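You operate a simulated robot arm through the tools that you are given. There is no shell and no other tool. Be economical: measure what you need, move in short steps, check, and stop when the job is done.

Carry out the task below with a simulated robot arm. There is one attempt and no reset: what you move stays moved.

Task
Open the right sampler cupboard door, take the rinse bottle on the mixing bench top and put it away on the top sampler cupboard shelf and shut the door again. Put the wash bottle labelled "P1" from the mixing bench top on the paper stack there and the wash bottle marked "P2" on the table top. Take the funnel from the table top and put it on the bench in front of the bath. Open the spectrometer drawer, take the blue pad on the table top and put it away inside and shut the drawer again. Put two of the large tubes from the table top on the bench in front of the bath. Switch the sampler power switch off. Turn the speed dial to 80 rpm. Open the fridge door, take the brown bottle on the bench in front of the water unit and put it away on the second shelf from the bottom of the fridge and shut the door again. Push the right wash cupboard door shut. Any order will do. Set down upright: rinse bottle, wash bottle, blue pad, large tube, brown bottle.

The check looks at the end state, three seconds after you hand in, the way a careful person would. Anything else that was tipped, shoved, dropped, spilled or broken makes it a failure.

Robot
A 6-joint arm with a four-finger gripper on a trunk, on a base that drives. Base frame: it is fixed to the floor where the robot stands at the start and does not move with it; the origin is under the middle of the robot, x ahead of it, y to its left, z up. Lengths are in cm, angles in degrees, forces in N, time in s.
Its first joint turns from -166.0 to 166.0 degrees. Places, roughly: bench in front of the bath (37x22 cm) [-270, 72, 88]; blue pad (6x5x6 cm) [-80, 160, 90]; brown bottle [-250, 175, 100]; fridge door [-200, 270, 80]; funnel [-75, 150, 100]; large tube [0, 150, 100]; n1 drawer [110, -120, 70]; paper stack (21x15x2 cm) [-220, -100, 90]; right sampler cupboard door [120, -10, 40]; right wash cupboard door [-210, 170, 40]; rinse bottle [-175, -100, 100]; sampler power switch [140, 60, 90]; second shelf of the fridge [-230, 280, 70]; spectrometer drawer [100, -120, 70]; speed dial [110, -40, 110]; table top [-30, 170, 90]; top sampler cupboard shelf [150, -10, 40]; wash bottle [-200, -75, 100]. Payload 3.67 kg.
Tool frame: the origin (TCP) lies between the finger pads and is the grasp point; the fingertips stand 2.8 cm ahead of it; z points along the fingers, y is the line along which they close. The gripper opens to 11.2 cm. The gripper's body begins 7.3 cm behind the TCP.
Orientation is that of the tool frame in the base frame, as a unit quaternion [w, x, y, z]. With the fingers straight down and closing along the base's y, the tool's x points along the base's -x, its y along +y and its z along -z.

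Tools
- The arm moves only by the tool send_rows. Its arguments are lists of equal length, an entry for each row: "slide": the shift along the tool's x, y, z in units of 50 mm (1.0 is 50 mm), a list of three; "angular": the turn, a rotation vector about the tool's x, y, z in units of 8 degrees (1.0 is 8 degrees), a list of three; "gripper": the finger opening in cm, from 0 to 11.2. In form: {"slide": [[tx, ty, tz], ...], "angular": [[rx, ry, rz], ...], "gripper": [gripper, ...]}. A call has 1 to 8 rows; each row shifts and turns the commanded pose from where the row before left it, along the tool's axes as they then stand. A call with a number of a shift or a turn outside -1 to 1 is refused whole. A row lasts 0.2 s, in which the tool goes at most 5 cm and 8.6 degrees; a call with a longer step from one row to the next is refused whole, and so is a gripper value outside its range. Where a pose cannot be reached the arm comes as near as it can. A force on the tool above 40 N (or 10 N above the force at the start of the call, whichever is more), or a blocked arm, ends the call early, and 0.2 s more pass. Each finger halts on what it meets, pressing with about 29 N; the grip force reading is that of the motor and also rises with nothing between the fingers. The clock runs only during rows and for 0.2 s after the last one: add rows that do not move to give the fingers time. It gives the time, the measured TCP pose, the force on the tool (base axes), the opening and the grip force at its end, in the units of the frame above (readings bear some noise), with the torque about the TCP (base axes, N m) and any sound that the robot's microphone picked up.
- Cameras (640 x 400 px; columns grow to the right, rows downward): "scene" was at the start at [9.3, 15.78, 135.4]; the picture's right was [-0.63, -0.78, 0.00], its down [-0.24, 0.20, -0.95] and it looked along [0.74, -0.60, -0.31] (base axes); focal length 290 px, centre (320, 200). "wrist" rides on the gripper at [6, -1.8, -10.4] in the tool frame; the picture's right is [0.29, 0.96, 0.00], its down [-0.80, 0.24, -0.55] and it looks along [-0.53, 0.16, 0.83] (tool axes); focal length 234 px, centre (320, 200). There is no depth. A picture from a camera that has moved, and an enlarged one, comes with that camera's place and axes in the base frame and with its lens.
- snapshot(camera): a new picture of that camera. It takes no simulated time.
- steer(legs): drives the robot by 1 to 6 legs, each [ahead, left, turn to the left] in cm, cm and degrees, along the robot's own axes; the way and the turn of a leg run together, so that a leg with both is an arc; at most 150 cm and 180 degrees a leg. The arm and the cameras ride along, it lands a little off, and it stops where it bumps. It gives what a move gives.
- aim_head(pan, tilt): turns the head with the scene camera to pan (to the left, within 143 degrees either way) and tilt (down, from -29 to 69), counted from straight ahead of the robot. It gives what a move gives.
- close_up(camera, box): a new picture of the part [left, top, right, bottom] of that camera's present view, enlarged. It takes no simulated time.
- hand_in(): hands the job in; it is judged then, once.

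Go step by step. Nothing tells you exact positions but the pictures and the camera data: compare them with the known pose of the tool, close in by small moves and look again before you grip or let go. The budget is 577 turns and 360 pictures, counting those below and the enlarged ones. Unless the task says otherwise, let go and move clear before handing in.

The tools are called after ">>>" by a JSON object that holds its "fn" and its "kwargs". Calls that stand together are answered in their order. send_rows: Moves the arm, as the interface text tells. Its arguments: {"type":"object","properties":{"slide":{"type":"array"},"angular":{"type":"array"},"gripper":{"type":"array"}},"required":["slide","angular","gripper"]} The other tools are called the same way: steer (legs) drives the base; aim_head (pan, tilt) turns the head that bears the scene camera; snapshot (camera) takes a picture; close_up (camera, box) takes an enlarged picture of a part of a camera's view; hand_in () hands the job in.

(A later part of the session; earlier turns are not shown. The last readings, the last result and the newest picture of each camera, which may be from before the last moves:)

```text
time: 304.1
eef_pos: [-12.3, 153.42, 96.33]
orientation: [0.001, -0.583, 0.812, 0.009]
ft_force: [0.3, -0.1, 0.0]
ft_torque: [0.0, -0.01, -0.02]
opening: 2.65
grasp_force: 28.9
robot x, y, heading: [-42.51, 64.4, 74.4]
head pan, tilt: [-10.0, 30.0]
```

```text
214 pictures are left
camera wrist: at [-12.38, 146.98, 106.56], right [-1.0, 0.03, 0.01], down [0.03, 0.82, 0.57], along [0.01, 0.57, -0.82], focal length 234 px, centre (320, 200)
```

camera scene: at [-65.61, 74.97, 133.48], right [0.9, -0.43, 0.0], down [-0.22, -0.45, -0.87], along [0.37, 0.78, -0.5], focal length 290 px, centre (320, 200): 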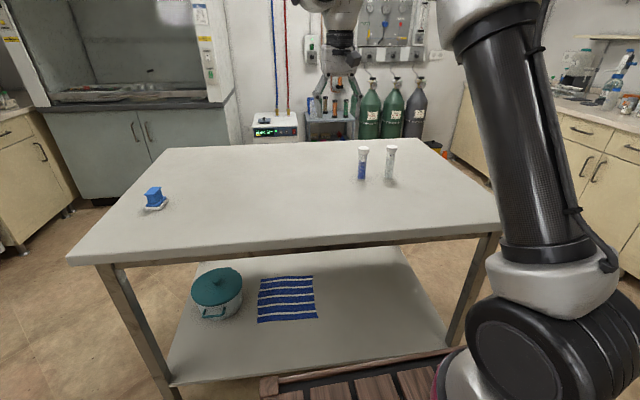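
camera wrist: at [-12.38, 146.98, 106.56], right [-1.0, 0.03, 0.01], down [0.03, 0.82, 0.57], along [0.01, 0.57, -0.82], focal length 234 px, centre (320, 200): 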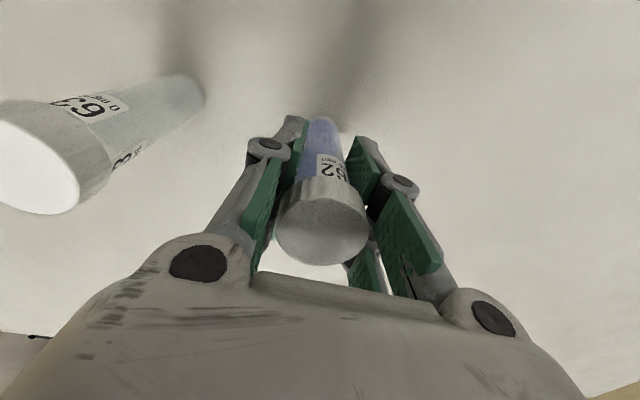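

Lift and carry tube 62 to the bath bench.

>>> {"fn": "send_rows", "kwargs": {"slide": [[0, 0, -0.6], [0, 0, -0.8], [0, 0, -0.8], [0, 0, -0.8], [0, 0, -0.8], [0, 0, -0.8], [0, 0, 0]], "angular": [[0, 0, 0], [0, 0, 0], [0, 0, 0], [0, 0, 0], [0, 0, 0], [0, 0, 0], [0, 0, 0]], "gripper": [1.5, 1.5, 1.5, 1.5, 1.5, 1.5, 1.5]}}

>>> {"fn": "steer", "kwargs": {"legs": [[-12, 0, 0], [0, 0, 88.5], [0, 57, 0], [118, 0, 0]]}}

>>> {"fn": "aim_head", "kwargs": {"pan": 0, "tilt": 35}}

>>> {"fn": "snapshot", "kwargs": {"camera": "scene"}}

```text
time: 305.7
eef_pos: [-11.9, 153.11, 119.44]
orientation: [0.001, -0.583, 0.813, 0.008]
ft_force: [0.0, -0.1, -0.8]
ft_torque: [0.0, -0.02, 0.0]
opening: 2.69
grasp_force: 28.9
robot x, y, heading: [-42.57, 64.61, 74.6]
head pan, tilt: [-10.0, 30.0]
```

```text
time: 319.0
eef_pos: [-264.01, 72.05, 119.43]
orientation: [0.006, 0.983, -0.183, -0.008]
ft_force: [0.3, 0.2, -0.3]
ft_torque: [0.03, -0.02, -0.01]
opening: 2.7
grasp_force: 28.6
robot x, y, heading: [-177.2, 37.55, 162.1]
head pan, tilt: [-10.0, 30.0]
```

```text
time: 319.7
eef_pos: [-263.98, 71.97, 119.31]
orientation: [0.005, 0.983, -0.184, -0.006]
ft_force: [-0.5, -0.1, -0.3]
ft_torque: [0.04, 0.0, 0.0]
opening: 2.72
grasp_force: 29.5
robot x, y, heading: [-176.64, 37.22, 161.9]
head pan, tilt: [0.0, 35.0]
```

```text
213 pictures are left
camera scene: at [-193.75, 20.52, 132.71], right [0.31, 0.95, 0.0], down [0.55, -0.18, -0.82], along [-0.78, 0.25, -0.57], focal length 290 px, centre (320, 200)
```

scene: 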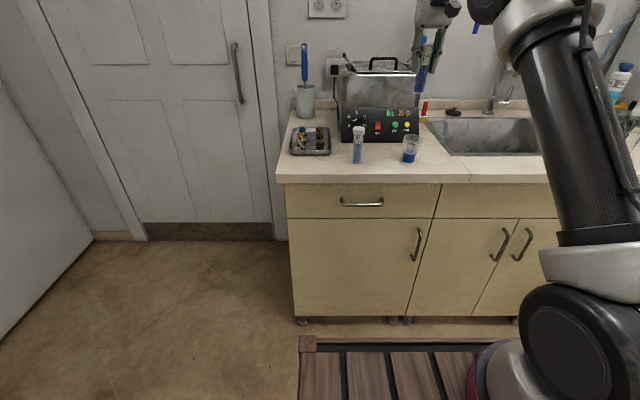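

Place tube 62 between them, slightly nearer to the front edge.

>>> {"fn": "send_rows", "kwargs": {"slide": [[0.285, 0.6, 0], [0.285, 0.6, 0], [0, 0, 0.8], [0, 0, 0.8], [0, 0, 0.8], [0, 0, 0.8], [0, 0, 0.8], [0, 0, 0]], "angular": [[0, 0, 0], [0, 0, 0], [0, 0, 0], [0, 0, 0], [0, 0, 0], [0, 0, 0], [0, 0, 0], [0, 0, 0]], "gripper": [1.5, 1.5, 1.5, 1.5, 1.5, 1.5, 1.5, 1.5]}}

>>> {"fn": "close_up", "kwargs": {"camera": "scene", "box": [290, 80, 450, 200]}}

>>> {"fn": "snapshot", "kwargs": {"camera": "wrist"}}

```text
time: 321.5
eef_pos: [-263.75, 65.28, 99.36]
orientation: [0.005, 0.983, -0.184, -0.007]
ft_force: [0.9, 0.3, -0.7]
ft_torque: [0.02, 0.02, 0.01]
opening: 2.67
grasp_force: 29.2
robot x, y, heading: [-176.68, 37.51, 161.8]
head pan, tilt: [0.0, 35.0]
```

```text
3.33 times, centred on (370, 140) of scene
camera zoom: at [-193.74, 20.52, 132.71], right [0.31, 0.95, 0.0], down [0.55, -0.18, -0.82], along [-0.78, 0.25, -0.57], focal length 965 px, centre (153, 400)
```

zoom: 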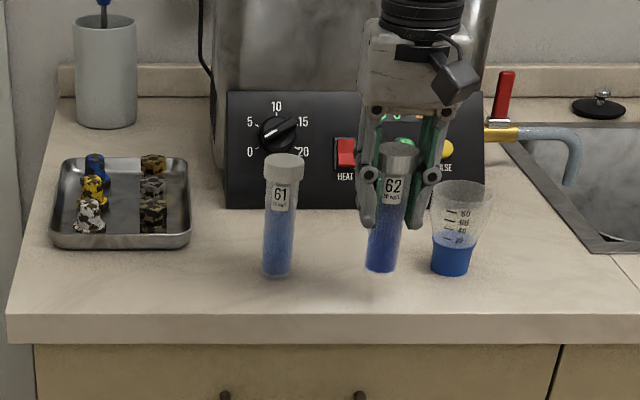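

```text
211 pictures are left
camera wrist: at [-257.43, 64.88, 109.62], right [-0.08, -1.0, 0.01], down [-0.82, 0.07, 0.57], along [-0.57, 0.04, -0.82], focal length 234 px, centre (320, 200)
```

wrist: 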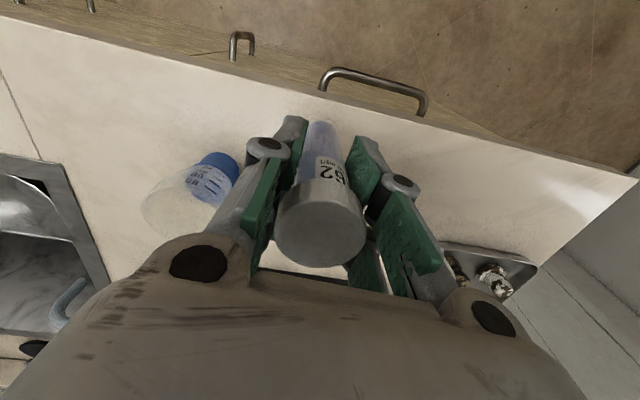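

A bit too near the funnel; shift 1.3 cm left, then lower.

>>> {"fn": "send_rows", "kwargs": {"slide": [[0.02, 0.28, 0], [0, 0, 0.4], [0, 0, 0.18], [0, 0, 0.05], [0, 0, 0]], "angular": [[0, 0, 0], [0, 0, 0], [0, 0, 0], [0, 0, 0], [0, 0, 0]], "gripper": [1.5, 1.5, 1.5, 1.5, 1.5]}}

>>> {"fn": "close_up", "kwargs": {"camera": "scene", "box": [330, 110, 430, 185]}}

```text
time: 322.7
eef_pos: [-264.17, 63.99, 96.21]
orientation: [0.005, 0.983, -0.183, -0.008]
ft_force: [0.9, -0.1, 0.6]
ft_torque: [-0.02, -0.07, 0.04]
opening: 2.7
grasp_force: 28.7
robot x, y, heading: [-176.78, 37.59, 162.0]
head pan, tilt: [0.0, 35.0]
```

```text
5.33 times, centred on (380, 148) of scene
camera zoom: at [-193.74, 20.52, 132.71], right [0.31, 0.95, 0.0], down [0.55, -0.18, -0.82], along [-0.78, 0.25, -0.57], focal length 1544 px, centre (0, 480)
```

zoom: 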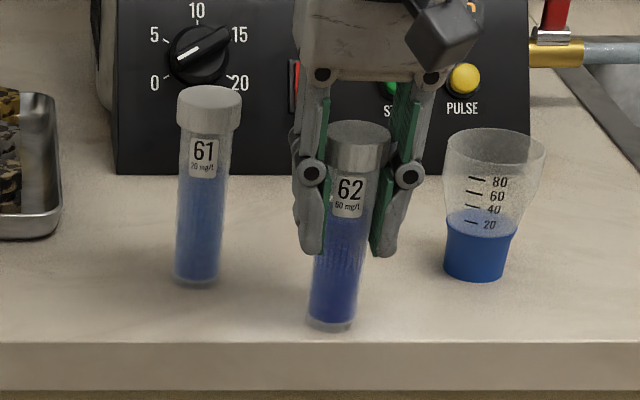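

It is close to the front edge; I move it 3 cm back before setting down.

>>> {"fn": "send_rows", "kwargs": {"slide": [[0, 0, -0.3], [-0.6, 0.04, 0], [0, 0, 0.3], [0, 0, 0.06], [0, 0, 0]], "angular": [[0, 0, 0], [0, 0, 0], [0, 0, 0], [0, 0, 0], [0, 0, 0]], "gripper": [1.5, 1.5, 1.5, 1.5, 1.5]}}

>>> {"fn": "close_up", "kwargs": {"camera": "scene", "box": [330, 110, 430, 185]}}

```text
time: 323.9
eef_pos: [-267.14, 64.91, 96.23]
orientation: [0.005, 0.983, -0.184, -0.009]
ft_force: [3.9, -0.6, 17.3]
ft_torque: [0.02, -0.29, 0.0]
opening: 2.7
grasp_force: 28.8
robot x, y, heading: [-176.99, 37.0, 161.9]
head pan, tilt: [0.0, 35.0]
```

```text
5.33 times, centred on (380, 148) of scene
camera zoom: at [-193.67, 20.5, 132.71], right [0.31, 0.95, 0.0], down [0.55, -0.18, -0.82], along [-0.78, 0.25, -0.57], focal length 1544 px, centre (0, 480)
```

zoom: 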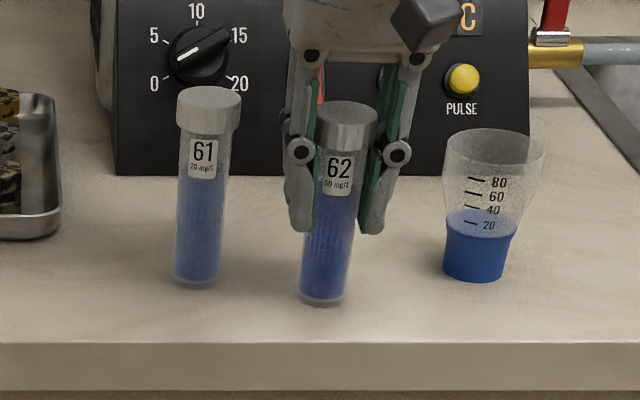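

Contact (17 N) at a good spot. Release and rise.

>>> {"fn": "send_rows", "kwargs": {"slide": [[0, 0, -0.02], [0, 0, 0], [0, 0, 0], [0, 0, 0], [0, 0, -0.3], [0, 0, -0.8], [0, 0, -0.8], [0, 0, -0.8]], "angular": [[0, 0, 0], [0, 0, 0], [0, 0, 0], [0, 0, 0], [0, 0, 0], [0, 0, 0], [0, 0, 0], [0, 0, 0]], "gripper": [2.8, 3.2, 3.8, 4.4, 4.8, 4.8, 4.8, 4.8]}}

>>> {"fn": "send_rows", "kwargs": {"slide": [[0, 0, -0.8], [0, 0, -0.8], [0, 0, 0]], "angular": [[0, 0, 0], [0, 0, 0], [0, 0, 0]], "gripper": [5, 5, 5]}}

>>> {"fn": "close_up", "kwargs": {"camera": "scene", "box": [310, 90, 450, 190]}}

```text
time: 325.7
eef_pos: [-266.85, 64.81, 109.7]
orientation: [0.004, 0.983, -0.183, -0.006]
ft_force: [-0.5, -0.1, -0.6]
ft_torque: [0.0, -0.05, -0.03]
opening: 4.79
grasp_force: 0.1
robot x, y, heading: [-176.63, 37.4, 162.1]
head pan, tilt: [0.0, 35.0]
```

```text
time: 326.5
eef_pos: [-266.85, 64.76, 117.6]
orientation: [0.005, 0.983, -0.184, -0.007]
ft_force: [0.0, 0.7, -0.7]
ft_torque: [0.02, 0.0, -0.03]
opening: 5.0
grasp_force: 0.0
robot x, y, heading: [-177.29, 37.24, 162.0]
head pan, tilt: [0.0, 35.0]
```

```text
4.00 times, centred on (380, 140) of scene
camera zoom: at [-193.75, 20.52, 132.7], right [0.31, 0.95, 0.0], down [0.55, -0.18, -0.82], along [-0.78, 0.25, -0.57], focal length 1158 px, centre (80, 440)
```

zoom: 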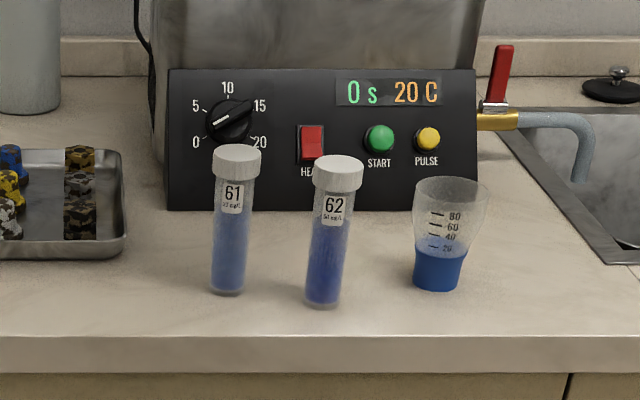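

All three are well placed in front of the bath. Next the fridge and brown bottle: I back off and drive along the aisle to look.

>>> {"fn": "steer", "kwargs": {"legs": [[-45, 0, 0], [0, -85, 0]]}}

>>> {"fn": "aim_head", "kwargs": {"pan": -15, "tilt": 25}}

>>> {"fn": "snapshot", "kwargs": {"camera": "scene"}}

>>> {"fn": "aim_head", "kwargs": {"pan": -55, "tilt": 25}}

>>> {"fn": "snapshot", "kwargs": {"camera": "scene"}}

```text
time: 333.3
eef_pos: [-197.2, 132.07, 117.55]
orientation: [0.005, 0.981, -0.192, -0.007]
ft_force: [0.6, 0.0, -0.1]
ft_torque: [-0.02, 0.01, 0.0]
opening: 5.02
grasp_force: 0.0
robot x, y, heading: [-107.68, 103.21, 161.0]
head pan, tilt: [0.0, 35.0]
```

```text
time: 334.1
eef_pos: [-197.26, 132.0, 117.6]
orientation: [0.005, 0.981, -0.193, -0.008]
ft_force: [0.4, 0.0, -1.1]
ft_torque: [0.0, 0.01, 0.01]
opening: 4.98
grasp_force: 0.3
robot x, y, heading: [-107.39, 103.52, 160.6]
head pan, tilt: [-15.0, 25.0]
```

```text
207 pictures are left
camera scene: at [-124.33, 88.8, 134.28], right [0.56, 0.83, 0.0], down [0.35, -0.24, -0.91], along [-0.75, 0.51, -0.42], focal length 290 px, centre (320, 200)
```

scene: 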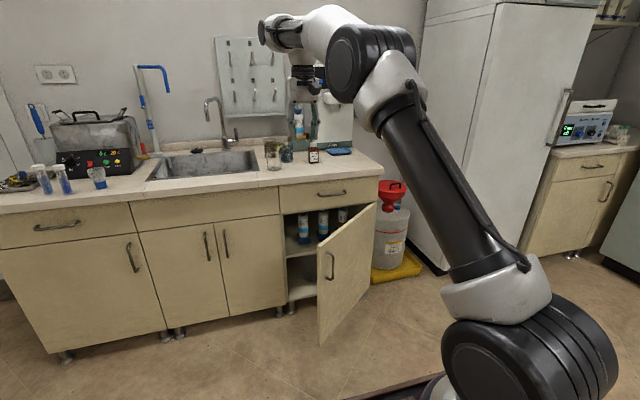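

```text
time: 335.1
eef_pos: [-197.26, 132.11, 117.62]
orientation: [0.005, 0.981, -0.193, -0.008]
ft_force: [-0.8, 0.0, 1.1]
ft_torque: [-0.01, 0.03, 0.02]
opening: 4.98
grasp_force: 0.1
robot x, y, heading: [-107.54, 103.38, 160.9]
head pan, tilt: [-55.0, 25.0]
```

```text
206 pictures are left
camera scene: at [-119.24, 92.51, 134.28], right [0.96, 0.28, 0.0], down [0.12, -0.41, -0.91], along [-0.25, 0.87, -0.42], focal length 290 px, centre (320, 200)
```

scene: 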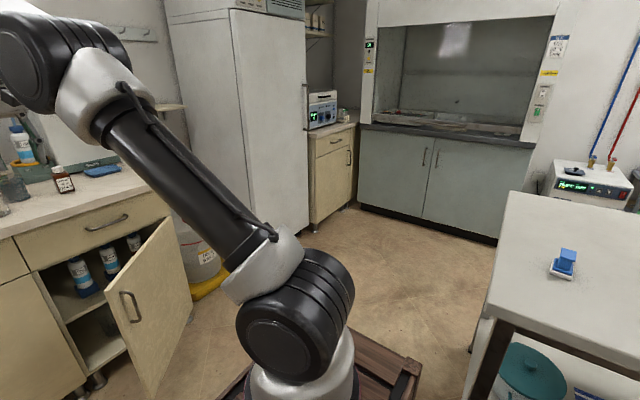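

The wash cupboard door (open, near (-205,142)) is close; I'll push it shut first. I pitch the tool horizontal with closed fingers.

>>> {"fn": "send_rows", "kwargs": {"slide": [[0, 0, 0], [0, 0, 0], [0, 0, 0], [0, 0, 0], [0, 0, 0], [0, 0, 0], [0, 0, 0], [0, 0, 0]], "angular": [[0, -1, 0], [0, -1, 0], [0, -1, 0], [0, -1, 0], [0, -1, 0], [0, -1, 0], [0, -1, 0], [0, -1, 0]], "gripper": [4, 3, 2, 1, 0, 0, 0, 0]}}

>>> {"fn": "send_rows", "kwargs": {"slide": [[0, 0, 0], [0, 0, 0], [0, 0, 0], [0, 0, 0], [0.8, 0, 0], [0.8, 0, 0], [0.8, 0, 0], [0.8, 0, 0]], "angular": [[0, -1, 0], [0, -1, 0], [0, -1, 0], [0, -0.25, 0], [0, 0, 0], [0, 0, 0], [0, 0, 0], [0, 0, 0]], "gripper": [0, 0, 0, 0, 0, 0, 0, 0]}}

>>> {"fn": "aim_head", "kwargs": {"pan": -15, "tilt": 35}}

>>> {"fn": "snapshot", "kwargs": {"camera": "scene"}}

```text
time: 336.9
eef_pos: [-197.86, 132.77, 118.71]
orientation: [-0.101, 0.854, -0.179, -0.479]
ft_force: [-0.2, -0.2, 0.2]
ft_torque: [0.04, -0.01, -0.1]
opening: 0.02
grasp_force: 29.3
out of reach, approached as far as the arm can: row 7, 8
robot x, y, heading: [-108.02, 103.25, 161.0]
head pan, tilt: [-55.0, 25.0]
```

```text
time: 338.7
eef_pos: [-197.77, 130.01, 103.82]
orientation: [-0.148, 0.726, -0.145, -0.656]
ft_force: [-0.1, -0.6, 0.7]
ft_torque: [-0.03, 0.02, 0.02]
opening: 0.0
grasp_force: 29.1
out of reach, approached as far as the arm can: row 5, 6, 7, 8
robot x, y, heading: [-108.15, 102.55, 160.8]
head pan, tilt: [-55.0, 25.0]
```

```text
time: 339.8
eef_pos: [-197.91, 130.05, 103.82]
orientation: [-0.148, 0.726, -0.146, -0.656]
ft_force: [0.1, 0.6, 0.0]
ft_torque: [-0.04, 0.01, 0.01]
opening: 0.01
grasp_force: 28.4
robot x, y, heading: [-107.99, 103.21, 160.9]
head pan, tilt: [-15.0, 35.0]
```

```text
205 pictures are left
camera scene: at [-123.99, 88.59, 132.71], right [0.56, 0.83, 0.0], down [0.47, -0.32, -0.82], along [-0.68, 0.46, -0.57], focal length 290 px, centre (320, 200)
```

scene: 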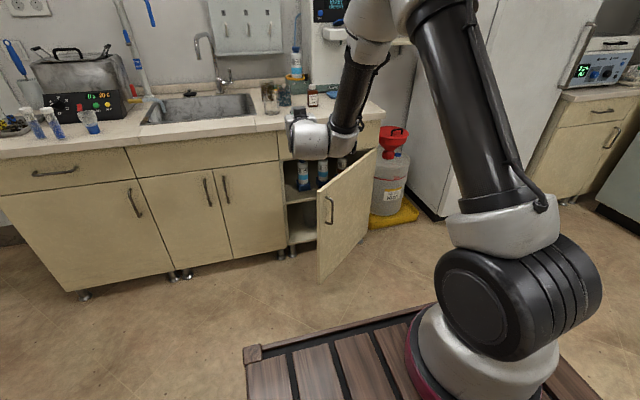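

I try moving down and forward further.

>>> {"fn": "send_rows", "kwargs": {"slide": [[0.8, 0, 0.2], [0.8, 0, 0.2], [0.8, 0, 0.2], [0.8, 0, 0.2], [0.8, 0, 0.2], [0.8, 0, 0.2], [0.8, 0, 0.2], [0, 0, 0]], "angular": [[0, 0, 0], [0, 0, 0], [0, 0, 0], [0, 0, 0], [0, 0, 0], [0, 0, 0], [0, 0, 0], [0, 0, 0]], "gripper": [0, 0, 0, 0, 0, 0, 0, 0]}}

>>> {"fn": "snapshot", "kwargs": {"camera": "scene"}}

```text
time: 341.6
eef_pos: [-210.44, 131.55, 80.25]
orientation: [-0.154, 0.727, -0.139, -0.654]
ft_force: [-0.1, -0.2, 1.0]
ft_torque: [0.0, -0.01, 0.01]
opening: 0.02
grasp_force: 28.5
out of reach, approached as far as the arm can: row 1, 2, 3, 4, 5, 6, 7
robot x, y, heading: [-108.08, 102.99, 161.0]
head pan, tilt: [-15.0, 35.0]
```

```text
204 pictures are left
camera scene: at [-123.99, 88.58, 132.71], right [0.56, 0.83, 0.0], down [0.48, -0.32, -0.82], along [-0.68, 0.46, -0.57], focal length 290 px, centre (320, 200)
```

scene: 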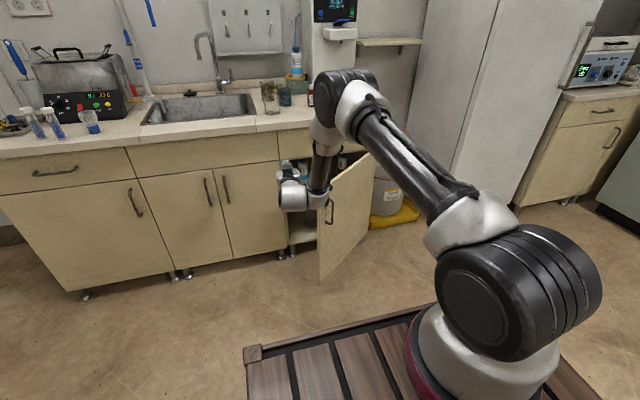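

I move back and right to the outer side of the door, then lower.

>>> {"fn": "send_rows", "kwargs": {"slide": [[0, -0.6, -0.7], [0, -0.6, -0.7], [0, -0.6, -0.7], [0, -0.6, -0.7], [0, -0.9, -0.2], [0, -0.9, 0], [0, 0, 0]], "angular": [[0, 0, 0], [0, 0, 0], [0, 0, 0], [0, 0, 0], [0, 0, 0], [0, 0, 0], [0, 0, 0]], "gripper": [0, 0, 0, 0, 0, 0, 0]}}

>>> {"fn": "send_rows", "kwargs": {"slide": [[0.8, 0, 0], [0.8, 0, 0], [0.8, 0, 0], [0.8, 0, 0], [0.8, 0, 0], [0, 0, 0]], "angular": [[0, 0, 0], [0, 0, 0], [0, 0, 0], [0, 0, 0], [0, 0, 0], [0, 0, 0]], "gripper": [0, 0, 0, 0, 0, 0]}}

>>> {"fn": "snapshot", "kwargs": {"camera": "scene"}}

```text
time: 343.2
eef_pos: [-196.4, 133.79, 86.06]
orientation: [-0.201, 0.729, -0.142, -0.638]
ft_force: [-0.1, 0.3, 0.1]
ft_torque: [0.01, -0.02, -0.02]
opening: 0.02
grasp_force: 29.3
out of reach, approached as far as the arm can: row 1, 2, 3, 4, 5, 6
robot x, y, heading: [-107.71, 102.76, 160.8]
head pan, tilt: [-15.0, 35.0]
```

```text
time: 344.6
eef_pos: [-199.5, 132.12, 66.96]
orientation: [-0.198, 0.733, -0.124, -0.639]
ft_force: [1.1, 0.1, 0.0]
ft_torque: [-0.01, -0.01, 0.02]
opening: 0.02
grasp_force: 29.0
out of reach, approached as far as the arm can: row 1, 2, 3, 4, 5
robot x, y, heading: [-107.53, 103.38, 161.0]
head pan, tilt: [-15.0, 35.0]
```

```text
203 pictures are left
camera scene: at [-124.0, 88.58, 132.7], right [0.56, 0.83, 0.0], down [0.48, -0.32, -0.82], along [-0.68, 0.46, -0.57], focal length 290 px, centre (320, 200)
```

scene: 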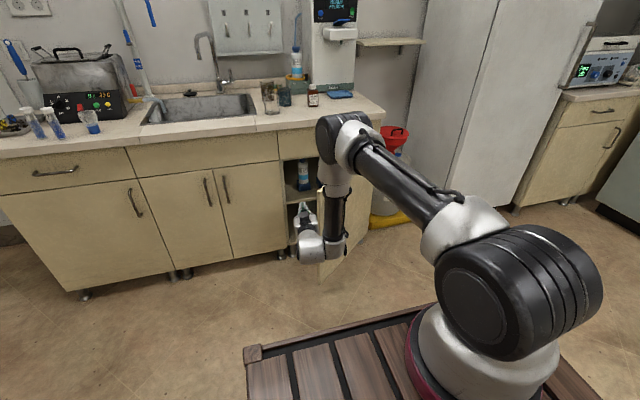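

The arm can't go right in this posture, so I use the base: back 8 cm, turn right 12°, then look.

>>> {"fn": "steer", "kwargs": {"legs": [[-8, 0, 0], [0, 0, -13]]}}

>>> {"fn": "aim_head", "kwargs": {"pan": -5, "tilt": 35}}

>>> {"fn": "snapshot", "kwargs": {"camera": "scene"}}

```text
time: 346.5
eef_pos: [-183.04, 149.53, 67.0]
orientation: [-0.269, 0.714, -0.205, -0.613]
ft_force: [0.6, -0.5, -0.7]
ft_torque: [0.0, -0.01, 0.01]
opening: 0.0
grasp_force: 29.7
robot x, y, heading: [-99.9, 100.34, 147.8]
head pan, tilt: [-15.0, 35.0]
```

```text
time: 347.2
eef_pos: [-182.96, 149.59, 67.01]
orientation: [-0.27, 0.714, -0.206, -0.612]
ft_force: [0.0, 1.3, 0.0]
ft_torque: [0.02, 0.0, -0.03]
opening: 0.0
grasp_force: 27.9
robot x, y, heading: [-100.1, 100.61, 147.9]
head pan, tilt: [-5.0, 35.0]
```

```text
202 pictures are left
camera scene: at [-120.39, 88.92, 132.71], right [0.6, 0.8, 0.0], down [0.46, -0.35, -0.82], along [-0.65, 0.5, -0.57], focal length 290 px, centre (320, 200)
```

scene: 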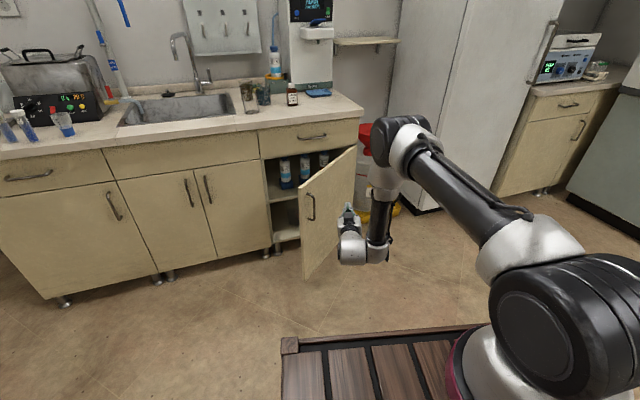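

Move left a little and push forward against the door's outer face.

>>> {"fn": "send_rows", "kwargs": {"slide": [[0, 0.9, 0], [0, 0.7, 0], [0.2, 0, 0.7], [0.2, 0, 0.7], [0, 0, 0.7], [0, 0, 0.7], [0, 0, 0.7], [0, 0, 0]], "angular": [[0, 0, 0], [0, 0, 0], [0, 0, 0], [0, 0, 0], [0, 0, 0], [0, 0, 0], [0, 0, 0], [0, 0, 0]], "gripper": [0, 0, 0, 0, 0, 0, 0, 0]}}

>>> {"fn": "snapshot", "kwargs": {"camera": "scene"}}

```text
time: 349.0
eef_pos: [-201.22, 154.75, 62.25]
orientation: [-0.269, 0.714, -0.205, -0.612]
ft_force: [0.2, -0.1, 0.1]
ft_torque: [-0.01, -0.04, 0.01]
opening: 0.0
grasp_force: 29.3
robot x, y, heading: [-99.82, 100.51, 147.7]
head pan, tilt: [-5.0, 35.0]
```

```text
201 pictures are left
camera scene: at [-120.4, 88.92, 132.7], right [0.6, 0.8, 0.0], down [0.46, -0.35, -0.82], along [-0.65, 0.5, -0.57], focal length 290 px, centre (320, 200)
```

scene: 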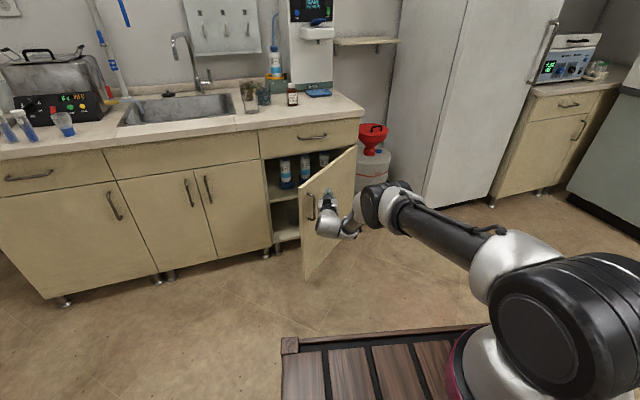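

The fingers are at the door face near its handle. I push by driving the base toward the cupboard.

>>> {"fn": "steer", "kwargs": {"legs": [[16, 5, 0]]}}

>>> {"fn": "snapshot", "kwargs": {"camera": "scene"}}

```text
time: 350.4
eef_pos: [-217.33, 159.02, 62.35]
orientation: [-0.27, 0.714, -0.206, -0.612]
ft_force: [-0.3, -0.7, -0.6]
ft_torque: [0.01, 0.03, 0.02]
opening: 0.01
grasp_force: 28.5
robot x, y, heading: [-116.41, 104.79, 147.7]
head pan, tilt: [-5.0, 35.0]
```

```text
200 pictures are left
camera scene: at [-136.58, 93.25, 132.7], right [0.6, 0.8, 0.0], down [0.46, -0.35, -0.82], along [-0.65, 0.5, -0.57], focal length 290 px, centre (320, 200)
```

scene: 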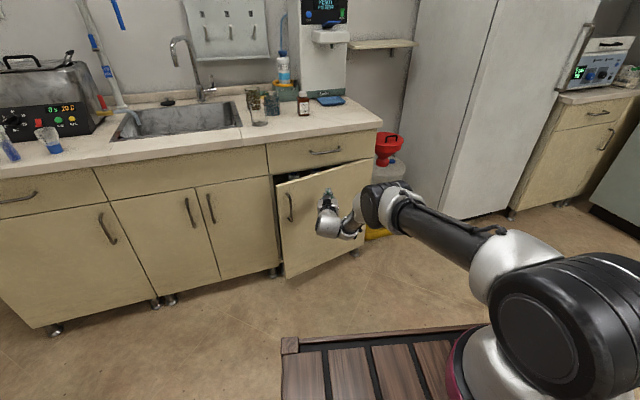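

Door is moving shut. Continue pushing.

>>> {"fn": "steer", "kwargs": {"legs": [[9, 3, 0]]}}

>>> {"fn": "close_up", "kwargs": {"camera": "scene", "box": [240, 120, 440, 300]}}

```text
time: 351.6
eef_pos: [-226.57, 161.39, 62.25]
orientation: [-0.269, 0.714, -0.206, -0.613]
ft_force: [0.5, -0.8, 0.6]
ft_torque: [0.01, -0.01, 0.0]
opening: 0.0
grasp_force: 29.3
robot x, y, heading: [-125.46, 107.19, 147.6]
head pan, tilt: [-5.0, 35.0]
```

```text
2.22 times, centred on (340, 210) of scene
camera zoom: at [-145.82, 95.58, 132.7], right [0.6, 0.8, 0.0], down [0.46, -0.35, -0.82], along [-0.65, 0.49, -0.57], focal length 643 px, centre (276, 178)
```

zoom: 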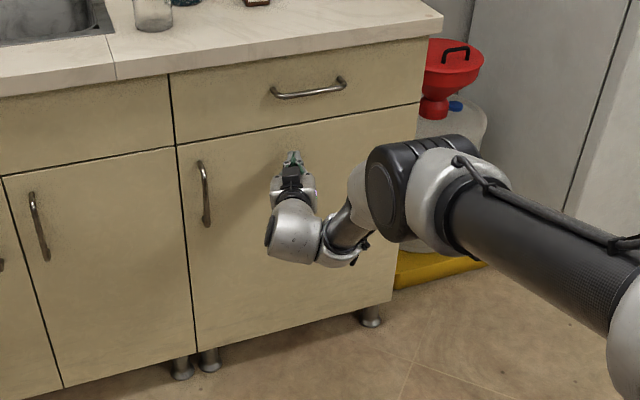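

Nearly shut; press a bit more until contact force.

>>> {"fn": "send_rows", "kwargs": {"slide": [[0, 0.1, 0.2], [0, 0.1, 0.2], [0, 0.1, 0.2], [0, 0, 0]], "angular": [[0, 0, 0], [0, 0, 0], [0, 0, 0], [0, 0, 0]], "gripper": [0, 0, 0, 0]}}

>>> {"fn": "close_up", "kwargs": {"camera": "scene", "box": [280, 140, 360, 200]}}

```text
time: 352.6
eef_pos: [-228.74, 161.96, 62.06]
orientation: [-0.269, 0.714, -0.206, -0.613]
ft_force: [0.2, -0.1, 0.0]
ft_torque: [0.01, -0.01, -0.01]
opening: 0.0
grasp_force: 29.0
out of reach, approached as far as the arm can: row 3
robot x, y, heading: [-125.64, 107.26, 147.8]
head pan, tilt: [-5.0, 35.0]
```

```text
6.67 times, centred on (320, 170) of scene
camera zoom: at [-145.82, 95.58, 132.7], right [0.6, 0.8, 0.0], down [0.46, -0.35, -0.82], along [-0.65, 0.49, -0.57], focal length 1930 px, centre (320, 400)
```

zoom: 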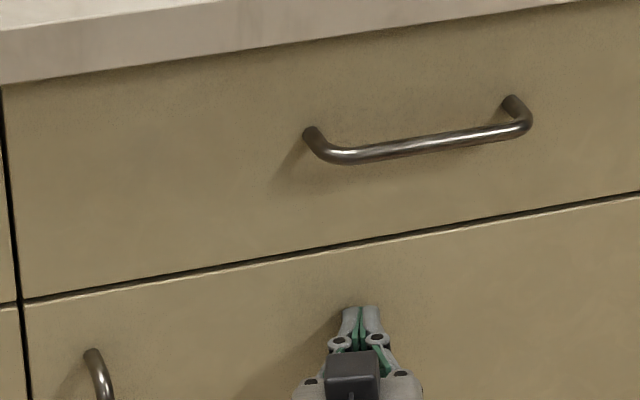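

>>> {"fn": "close_up", "kwargs": {"camera": "scene", "box": [250, 160, 400, 290]}}

>>> {"fn": "steer", "kwargs": {"legs": [[2, 1, 0]]}}

```text
3.08 times, centred on (325, 225) of scene
camera zoom: at [-145.82, 95.58, 132.7], right [0.6, 0.8, 0.0], down [0.46, -0.35, -0.82], along [-0.65, 0.49, -0.57], focal length 891 px, centre (305, 123)
```

zoom: 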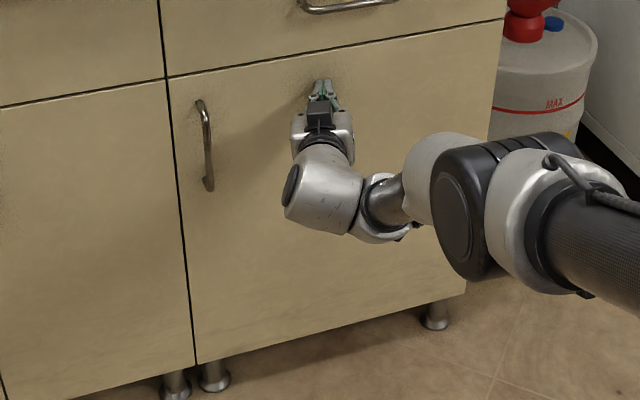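

```text
time: 353.3
eef_pos: [-229.11, 161.97, 61.93]
orientation: [-0.27, 0.712, -0.206, -0.614]
ft_force: [19.2, -7.7, 8.7]
ft_torque: [0.22, 0.63, 0.05]
opening: 0.03
grasp_force: 29.2
robot x, y, heading: [-126.02, 107.47, 147.5]
head pan, tilt: [-5.0, 35.0]
stopped in leg 1: the force on the tool passed its limit at 89 N (the readings are from after the stop); the commanded pose is now the measured one
```

The wash cupboard door is shut. I back off, raise the arm and drive toward the fridge front.

>>> {"fn": "steer", "kwargs": {"legs": [[-22, 0, 0], [0, 0, 15]]}}

>>> {"fn": "send_rows", "kwargs": {"slide": [[-0.8, 0, -0.3], [-0.8, 0, -0.5], [-0.8, 0, -0.5], [-0.8, 0, -0.5], [-0.8, 0, -0.5], [-0.8, 0, -0.5], [-0.8, 0, -0.5], [-0.8, 0, -0.5]], "angular": [[0, 0, 0], [0, 0, 0], [0, 0, 0], [0, 0, 0], [0, 0, 0], [0, 0, 0], [0, 0, 0], [0, 0, 0]], "gripper": [0, 0, 2, 4, 6, 6, 6, 6]}}

>>> {"fn": "aim_head", "kwargs": {"pan": -45, "tilt": 20}}

>>> {"fn": "snapshot", "kwargs": {"camera": "scene"}}

```text
time: 355.9
eef_pos: [-221.05, 122.17, 61.93]
orientation: [-0.189, 0.734, -0.113, -0.643]
ft_force: [0.4, -0.5, 0.1]
ft_torque: [0.01, -0.01, -0.01]
opening: 0.01
grasp_force: 28.9
robot x, y, heading: [-107.46, 95.53, 162.6]
head pan, tilt: [-5.0, 35.0]
```

```text
time: 357.7
eef_pos: [-208.77, 111.96, 95.17]
orientation: [-0.19, 0.734, -0.114, -0.642]
ft_force: [0.3, 0.4, -0.5]
ft_torque: [-0.02, 0.11, 0.03]
opening: 5.99
grasp_force: 0.1
robot x, y, heading: [-107.44, 95.52, 162.9]
head pan, tilt: [-5.0, 35.0]
```

```text
time: 358.8
eef_pos: [-208.75, 111.86, 95.16]
orientation: [-0.189, 0.734, -0.112, -0.643]
ft_force: [-0.2, 0.0, -1.3]
ft_torque: [-0.04, 0.02, -0.04]
opening: 6.01
grasp_force: 0.2
robot x, y, heading: [-107.31, 95.14, 162.2]
head pan, tilt: [-45.0, 20.0]
```

```text
196 pictures are left
camera scene: at [-120.18, 83.93, 135.09], right [0.89, 0.46, 0.0], down [0.16, -0.3, -0.94], along [-0.44, 0.83, -0.34], focal length 290 px, centre (320, 200)
```

scene: 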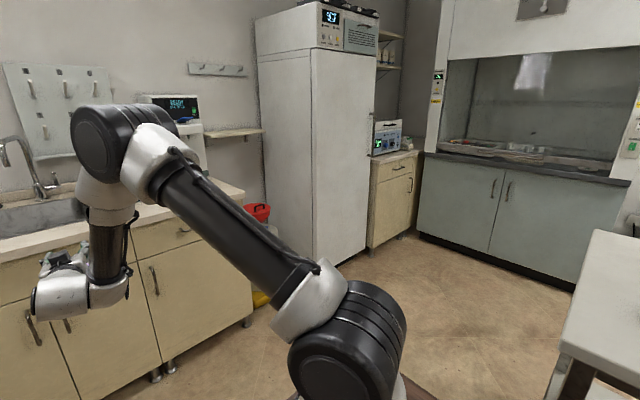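

I retract the arm to a compact tool-down pose for driving.

>>> {"fn": "send_rows", "kwargs": {"slide": [[-0.6, -0.3, -0.7], [-0.6, -0.3, -0.7], [-0.6, -0.3, -0.7], [-0.6, -0.3, -0.7], [-0.5, -0.3, -0.6], [0, -0.3, 0], [0, -0.3, 0], [0, 0, 0]], "angular": [[0, 0, 0], [0, 0, 0], [0, 0, 0], [0, 0.5, 0], [0, 1, 0], [0, 1, 0], [0, 1, 0], [0, 1, 0]], "gripper": [6, 6, 6, 6, 6, 6, 6, 6]}}

>>> {"fn": "send_rows", "kwargs": {"slide": [[0, 0, 0], [0, 0, 0], [0, 0, 0], [0, 0, 0], [0, 0, 0], [0, 0, 0], [0, 0, 0]], "angular": [[0, 1, 0], [0, 1, 0], [0, 1, 0], [0, 1, 0], [0, 1, 0], [0, 1, 0], [0, 0, 0]], "gripper": [6, 6, 6, 6, 6, 6, 6]}}

```text
time: 360.6
eef_pos: [-191.26, 112.93, 112.79]
orientation: [-0.144, 0.897, -0.166, -0.384]
ft_force: [-0.1, 0.3, -0.2]
ft_torque: [0.0, 0.01, 0.02]
opening: 6.01
grasp_force: 0.0
robot x, y, heading: [-107.84, 95.78, 162.4]
head pan, tilt: [-45.0, 20.0]
```

```text
time: 362.2
eef_pos: [-191.27, 112.75, 112.78]
orientation: [-0.064, 0.975, -0.211, 0.014]
ft_force: [-0.9, 1.0, 0.1]
ft_torque: [-0.03, 0.03, 0.01]
opening: 5.99
grasp_force: 0.0
robot x, y, heading: [-107.55, 95.38, 162.6]
head pan, tilt: [-45.0, 20.0]
```

>>> {"fn": "send_rows", "kwargs": {"slide": [[0.8, -0.3, -0.3], [0.8, -0.3, -0.3], [0.8, -0.3, -0.3], [0.8, -0.3, -0.3], [0.8, -0.3, -0.3], [0.6, -0.3, 0], [0, -0.6, 0], [0, 0, 0]], "angular": [[0, 0, 0], [0, 0, 0], [0, 0, 0], [0, 0, 0], [0, 0, 0], [0, 0, 0], [0, 0, 0], [0, 0, 0]], "gripper": [6, 6, 6, 6, 6, 6, 6, 6]}}

>>> {"fn": "steer", "kwargs": {"legs": [[0, 18, 0], [0, 0, -90], [0, 60, 0], [100, 0, 0]]}}

>>> {"fn": "aim_head", "kwargs": {"pan": 30, "tilt": 20}}

>>> {"fn": "snapshot", "kwargs": {"camera": "scene"}}

```text
time: 364.0
eef_pos: [-165.78, 113.42, 121.78]
orientation: [-0.064, 0.975, -0.211, 0.013]
ft_force: [-0.4, 0.8, 0.4]
ft_torque: [0.03, 0.03, 0.0]
opening: 6.02
grasp_force: 0.0
robot x, y, heading: [-107.73, 95.58, 162.5]
head pan, tilt: [-45.0, 20.0]
```

```text
time: 377.1
eef_pos: [-127.15, 251.31, 121.72]
orientation: [0.037, -0.554, 0.83, -0.054]
ft_force: [0.0, -0.3, 0.2]
ft_torque: [-0.01, 0.01, 0.0]
opening: 6.01
grasp_force: 0.1
robot x, y, heading: [-142.93, 192.62, 74.5]
head pan, tilt: [-45.0, 20.0]
```

```text
time: 378.5
eef_pos: [-127.21, 251.51, 121.74]
orientation: [0.037, -0.555, 0.83, -0.054]
ft_force: [0.3, 0.8, 0.5]
ft_torque: [-0.02, -0.02, -0.02]
opening: 5.96
grasp_force: 0.1
robot x, y, heading: [-143.13, 192.15, 74.8]
head pan, tilt: [30.0, 20.0]
```

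```text
195 pictures are left
camera scene: at [-165.62, 209.51, 135.09], right [0.97, 0.25, 0.0], down [0.09, -0.33, -0.94], along [-0.24, 0.91, -0.34], focal length 290 px, centre (320, 200)
```

scene: 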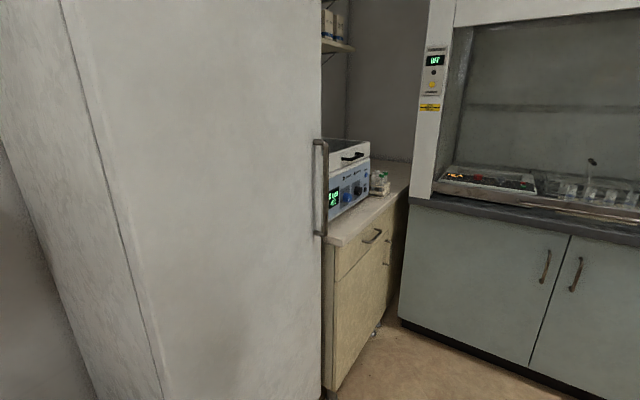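

The fridge handle is a vertical bar at about f=-266, l=226, z 91–122. I drive in front of the fridge and turn to face it.

>>> {"fn": "steer", "kwargs": {"legs": [[60, 0, 0], [0, 0, 88]]}}

>>> {"fn": "aim_head", "kwargs": {"pan": -20, "tilt": 20}}

>>> {"fn": "snapshot", "kwargs": {"camera": "scene"}}

```text
time: 385.7
eef_pos: [-185.42, 267.82, 121.81]
orientation: [-0.064, 0.977, -0.205, 0.012]
ft_force: [0.7, 1.2, -0.4]
ft_torque: [-0.02, 0.04, 0.01]
opening: 6.01
grasp_force: 0.1
robot x, y, heading: [-126.77, 250.49, 163.2]
head pan, tilt: [30.0, 20.0]
```

```text
time: 386.9
eef_pos: [-185.33, 267.68, 121.68]
orientation: [-0.064, 0.977, -0.205, 0.013]
ft_force: [0.2, 0.1, 0.0]
ft_torque: [0.03, 0.05, 0.01]
opening: 6.0
grasp_force: 0.1
robot x, y, heading: [-127.49, 250.33, 163.4]
head pan, tilt: [-20.0, 20.0]
```

```text
194 pictures are left
camera scene: at [-142.57, 236.17, 135.09], right [0.6, 0.8, 0.0], down [0.27, -0.2, -0.94], along [-0.75, 0.56, -0.34], focal length 290 px, centre (320, 200)
```

scene: 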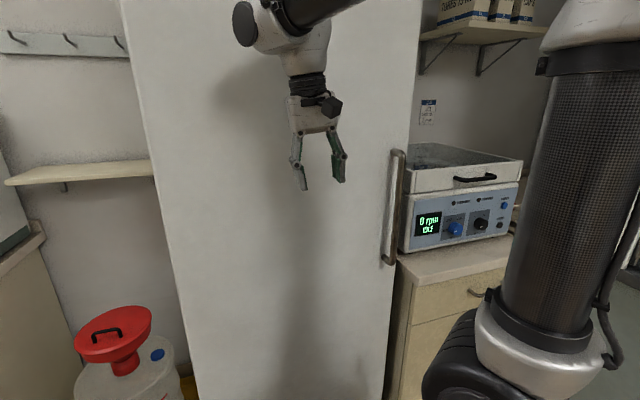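

Handle: f=-267, l=227, z 89–122. I back up 30 cm, shift right 10, and pitch the tool to horizontal.

>>> {"fn": "steer", "kwargs": {"legs": [[-30, -9, 0]]}}

>>> {"fn": "send_rows", "kwargs": {"slide": [[-0.3, 0, 0], [-0.3, 0, 0], [0, 0, 0], [0, 0, 0], [0, 0, 0], [0, 0, 0], [0, 0, 0], [0, 0, 0]], "angular": [[0, -1, 0], [0, -1, 0], [0, -1, 0], [0, -1, 0], [0, -1, 0], [0, -1, 0], [0, -1, 0], [0, -1, 0]], "gripper": [6, 6, 6, 6, 6, 6, 6, 6]}}

>>> {"fn": "send_rows", "kwargs": {"slide": [[0.3, 0, 0.3], [0.3, 0, 0.3], [0.3, 0, 0.3], [0.3, 0, 0.3], [0, 0, 0]], "angular": [[0, -1, 0], [0, -1, 0], [0, -1, 0], [0, 0, 0], [0, 0, 0]], "gripper": [6, 6, 6, 6, 6]}}

>>> {"fn": "snapshot", "kwargs": {"camera": "scene"}}

```text
time: 389.0
eef_pos: [-158.48, 272.5, 121.76]
orientation: [-0.064, 0.972, -0.228, 0.014]
ft_force: [-0.4, 1.5, -0.5]
ft_torque: [-0.05, -0.03, 0.0]
opening: 5.98
grasp_force: 0.1
robot x, y, heading: [-101.03, 252.51, 160.6]
head pan, tilt: [-20.0, 20.0]
```

```text
time: 390.8
eef_pos: [-163.09, 273.15, 124.8]
orientation: [-0.175, 0.832, -0.16, -0.501]
ft_force: [0.6, 0.3, 0.0]
ft_torque: [0.0, 0.0, 0.02]
opening: 5.98
grasp_force: 0.2
out of reach, approached as far as the arm can: row 8
robot x, y, heading: [-100.92, 252.6, 160.6]
head pan, tilt: [-20.0, 20.0]
```

```text
time: 392.0
eef_pos: [-173.18, 275.58, 123.5]
orientation: [-0.204, 0.708, -0.119, -0.665]
ft_force: [0.4, -0.8, 0.3]
ft_torque: [0.01, 0.0, -0.02]
opening: 6.02
grasp_force: 0.1
out of reach, approached as far as the arm can: row 1, 2, 3
robot x, y, heading: [-100.97, 252.95, 160.7]
head pan, tilt: [-20.0, 20.0]
```

```text
193 pictures are left
camera scene: at [-117.1, 238.98, 135.09], right [0.63, 0.77, 0.0], down [0.26, -0.22, -0.94], along [-0.73, 0.6, -0.34], focal length 290 px, centre (320, 200)
```

scene: 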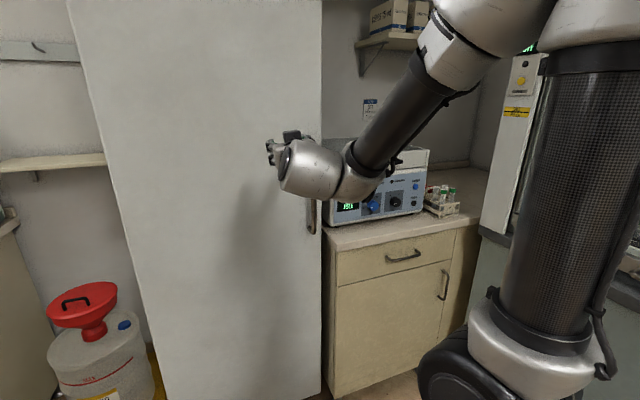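

Lower to handle height and shift right via the base.

>>> {"fn": "send_rows", "kwargs": {"slide": [[0.8, -0.2, 0], [0.8, -0.2, 0], [0.8, -0.2, 0], [0.8, -0.2, 0], [0.5, -0.2, 0], [0, 0, 0]], "angular": [[0, 0, 0], [0, 0, 0], [0, 0, 0], [0, 0, 0], [0, 0, 0], [0, 0, 0]], "gripper": [6, 6, 6, 6, 6, 6]}}

>>> {"fn": "snapshot", "kwargs": {"camera": "wrist"}}

```text
time: 393.4
eef_pos: [-177.14, 279.7, 108.43]
orientation: [-0.207, 0.708, -0.123, -0.664]
ft_force: [0.1, -0.2, -0.6]
ft_torque: [0.03, 0.04, -0.03]
opening: 6.0
grasp_force: 0.0
out of reach, approached as far as the arm can: row 1, 2, 3, 4, 5
robot x, y, heading: [-101.42, 252.22, 160.3]
head pan, tilt: [-20.0, 20.0]
```

```text
192 pictures are left
camera wrist: at [-166.63, 277.15, 103.11], right [-0.4, -0.82, -0.41], down [0.31, -0.55, 0.78], along [-0.86, 0.19, 0.48], focal length 234 px, centre (320, 200)
```

wrist: 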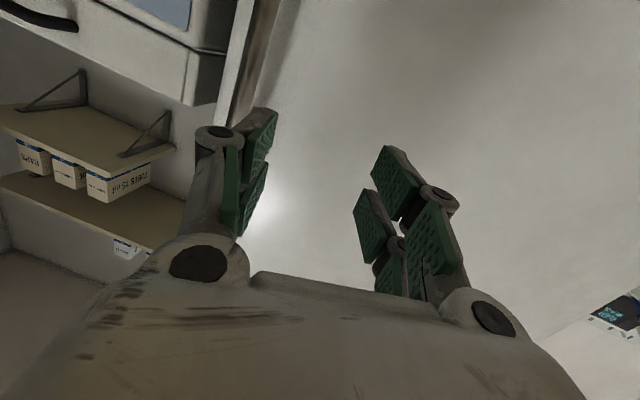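

Shift the base 9 cm right.

>>> {"fn": "steer", "kwargs": {"legs": [[0, -9, 0]]}}

>>> {"fn": "send_rows", "kwargs": {"slide": [[0.3, 0, 0.6], [0, 0, 0.8], [0, 0, 0]], "angular": [[0, 0, 0], [0, 0, 0], [0, 0, 0]], "gripper": [6, 6, 6]}}

>>> {"fn": "snapshot", "kwargs": {"camera": "wrist"}}

>>> {"fn": "snapshot", "kwargs": {"camera": "scene"}}

```text
time: 394.5
eef_pos: [-174.28, 288.08, 108.45]
orientation: [-0.207, 0.708, -0.122, -0.664]
ft_force: [0.3, -1.1, 0.2]
ft_torque: [-0.01, 0.02, -0.01]
opening: 5.97
grasp_force: 0.0
robot x, y, heading: [-97.86, 261.16, 160.5]
head pan, tilt: [-20.0, 20.0]
```

```text
time: 395.3
eef_pos: [-180.5, 290.17, 106.95]
orientation: [-0.21, 0.708, -0.125, -0.662]
ft_force: [0.0, 0.6, 0.5]
ft_torque: [-0.02, -0.01, -0.01]
opening: 5.99
grasp_force: 0.0
out of reach, approached as far as the arm can: row 1, 2
robot x, y, heading: [-97.91, 260.99, 160.8]
head pan, tilt: [-20.0, 20.0]
```

```text
191 pictures are left
camera wrist: at [-170.01, 287.62, 101.55], right [-0.41, -0.81, -0.41], down [0.31, -0.55, 0.78], along [-0.86, 0.19, 0.48], focal length 234 px, centre (320, 200)
```

wrist: 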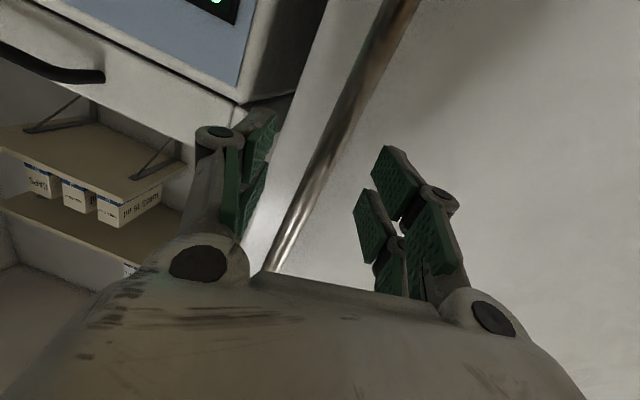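

```text
190 pictures are left
camera scene: at [-114.07, 247.49, 135.09], right [0.63, 0.77, 0.0], down [0.26, -0.22, -0.94], along [-0.73, 0.59, -0.34], focal length 290 px, centre (320, 200)
```

scene: 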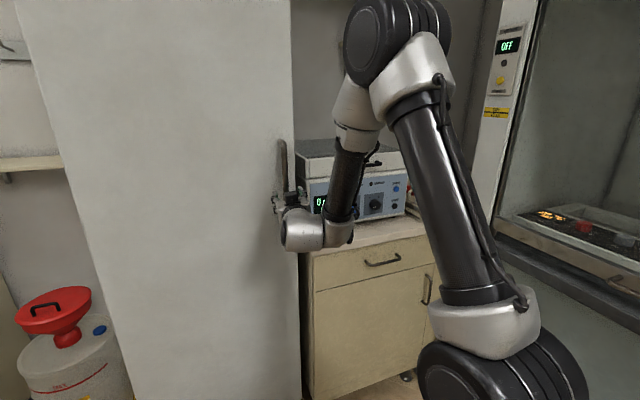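

Bar lies between the fingers, ~10 cm ahead. Shift 1.3 cm and advance.

>>> {"fn": "send_rows", "kwargs": {"slide": [[0.2, 0.26, 0.4], [0, 0, 0.7], [0, 0, 0.5], [0, 0, 0]], "angular": [[0, 0, 0], [0, 0, 0], [0, 0, 0], [0, 0, 0]], "gripper": [6, 6, 6, 6]}}

>>> {"fn": "snapshot", "kwargs": {"camera": "wrist"}}

```text
time: 396.1
eef_pos: [-186.91, 291.59, 105.28]
orientation: [-0.208, 0.711, -0.123, -0.661]
ft_force: [11.1, -9.0, 1.8]
ft_torque: [0.01, 0.18, 0.62]
opening: 6.71
grasp_force: 3.9
out of reach, approached as far as the arm can: row 3
robot x, y, heading: [-97.93, 261.11, 160.8]
head pan, tilt: [-20.0, 20.0]
stopped in row 3: the force on the tool passed its limit at 54 N (the readings are from after the stop); the commanded pose is now the measured one
```

```text
189 pictures are left
camera wrist: at [-176.39, 289.07, 99.97], right [-0.4, -0.82, -0.41], down [0.31, -0.55, 0.78], along [-0.86, 0.18, 0.47], focal length 234 px, centre (320, 200)
```

wrist: 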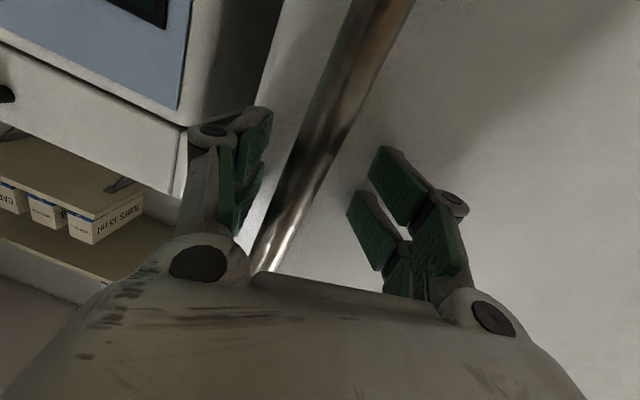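

Fingers straddle the bar and touch the door; I close.

>>> {"fn": "send_rows", "kwargs": {"slide": [[0, 0, -0.05], [0, 0, 0], [0, 0, 0], [0, 0, 0], [0, 0, 0], [0, 0, 0]], "angular": [[0, 0, 0], [0, 0, 0], [0, 0, 0], [0, 0, 0], [0, 0, 0], [0, 0, 0]], "gripper": [5, 4, 3, 2, 1, 1]}}

>>> {"fn": "snapshot", "kwargs": {"camera": "wrist"}}

```text
time: 396.8
eef_pos: [-186.05, 292.59, 105.24]
orientation: [-0.212, 0.71, -0.132, -0.659]
ft_force: [44.1, 39.1, 9.2]
ft_torque: [-1.66, 1.7, 0.49]
opening: 2.42
grasp_force: 42.1
robot x, y, heading: [-97.66, 260.91, 160.7]
head pan, tilt: [-20.0, 20.0]
stopped in row 3: the force on the tool passed its limit at 48 N (the readings are from after the stop); the commanded pose is now the measured one
```

```text
188 pictures are left
camera wrist: at [-175.68, 289.85, 100.03], right [-0.42, -0.81, -0.41], down [0.3, -0.55, 0.78], along [-0.86, 0.21, 0.47], focal length 234 px, centre (320, 200)
```

wrist: 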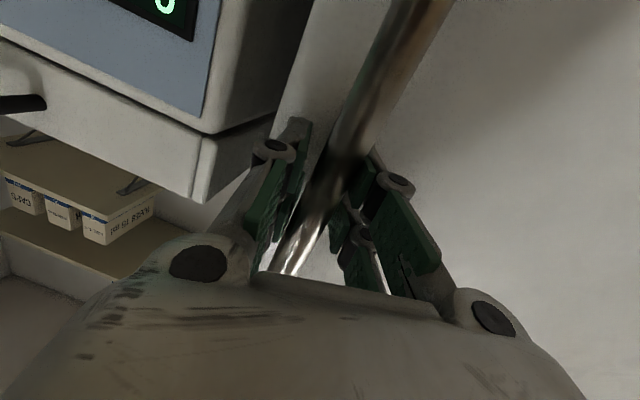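

Bar gripped. I pull the fridge door, following its arc (radius ≈57 cm, clockwise).

>>> {"fn": "send_rows", "kwargs": {"slide": [[0, 0, 0], [0, -0.03, -0.2], [0, -0.05, -0.3], [0, -0.08, -0.5], [0, -0.08, -0.5], [0, 0, 0]], "angular": [[0, 0, 0], [0.1, 0, 0], [0.2, 0, 0], [0.3, 0, 0], [0.3, 0, 0], [0, 0, 0]], "gripper": [1, 1, 1, 1, 1, 1]}}

>>> {"fn": "snapshot", "kwargs": {"camera": "scene"}}

```text
time: 397.2
eef_pos: [-186.09, 292.49, 105.21]
orientation: [-0.213, 0.709, -0.133, -0.659]
ft_force: [33.3, 16.1, 6.6]
ft_torque: [-2.03, 1.78, 0.21]
opening: 2.33
grasp_force: 44.9
robot x, y, heading: [-97.79, 261.01, 160.7]
head pan, tilt: [-20.0, 20.0]
stopped in row 2: the force on the tool passed its limit at 73 N (the readings are from after the stop); the commanded pose is now the measured one
```

```text
187 pictures are left
camera scene: at [-113.79, 247.66, 135.12], right [0.63, 0.77, 0.0], down [0.26, -0.22, -0.94], along [-0.73, 0.6, -0.34], focal length 290 px, centre (320, 200)
```

scene: 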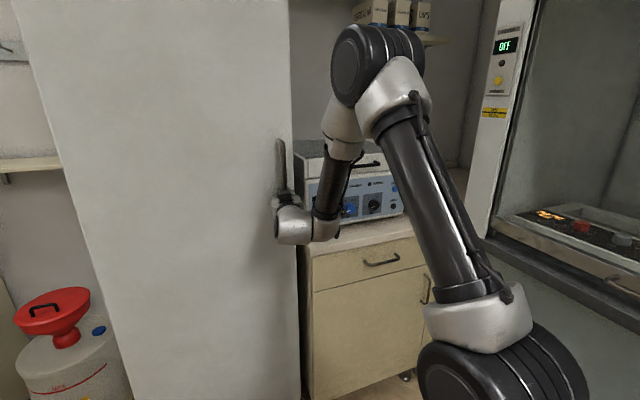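

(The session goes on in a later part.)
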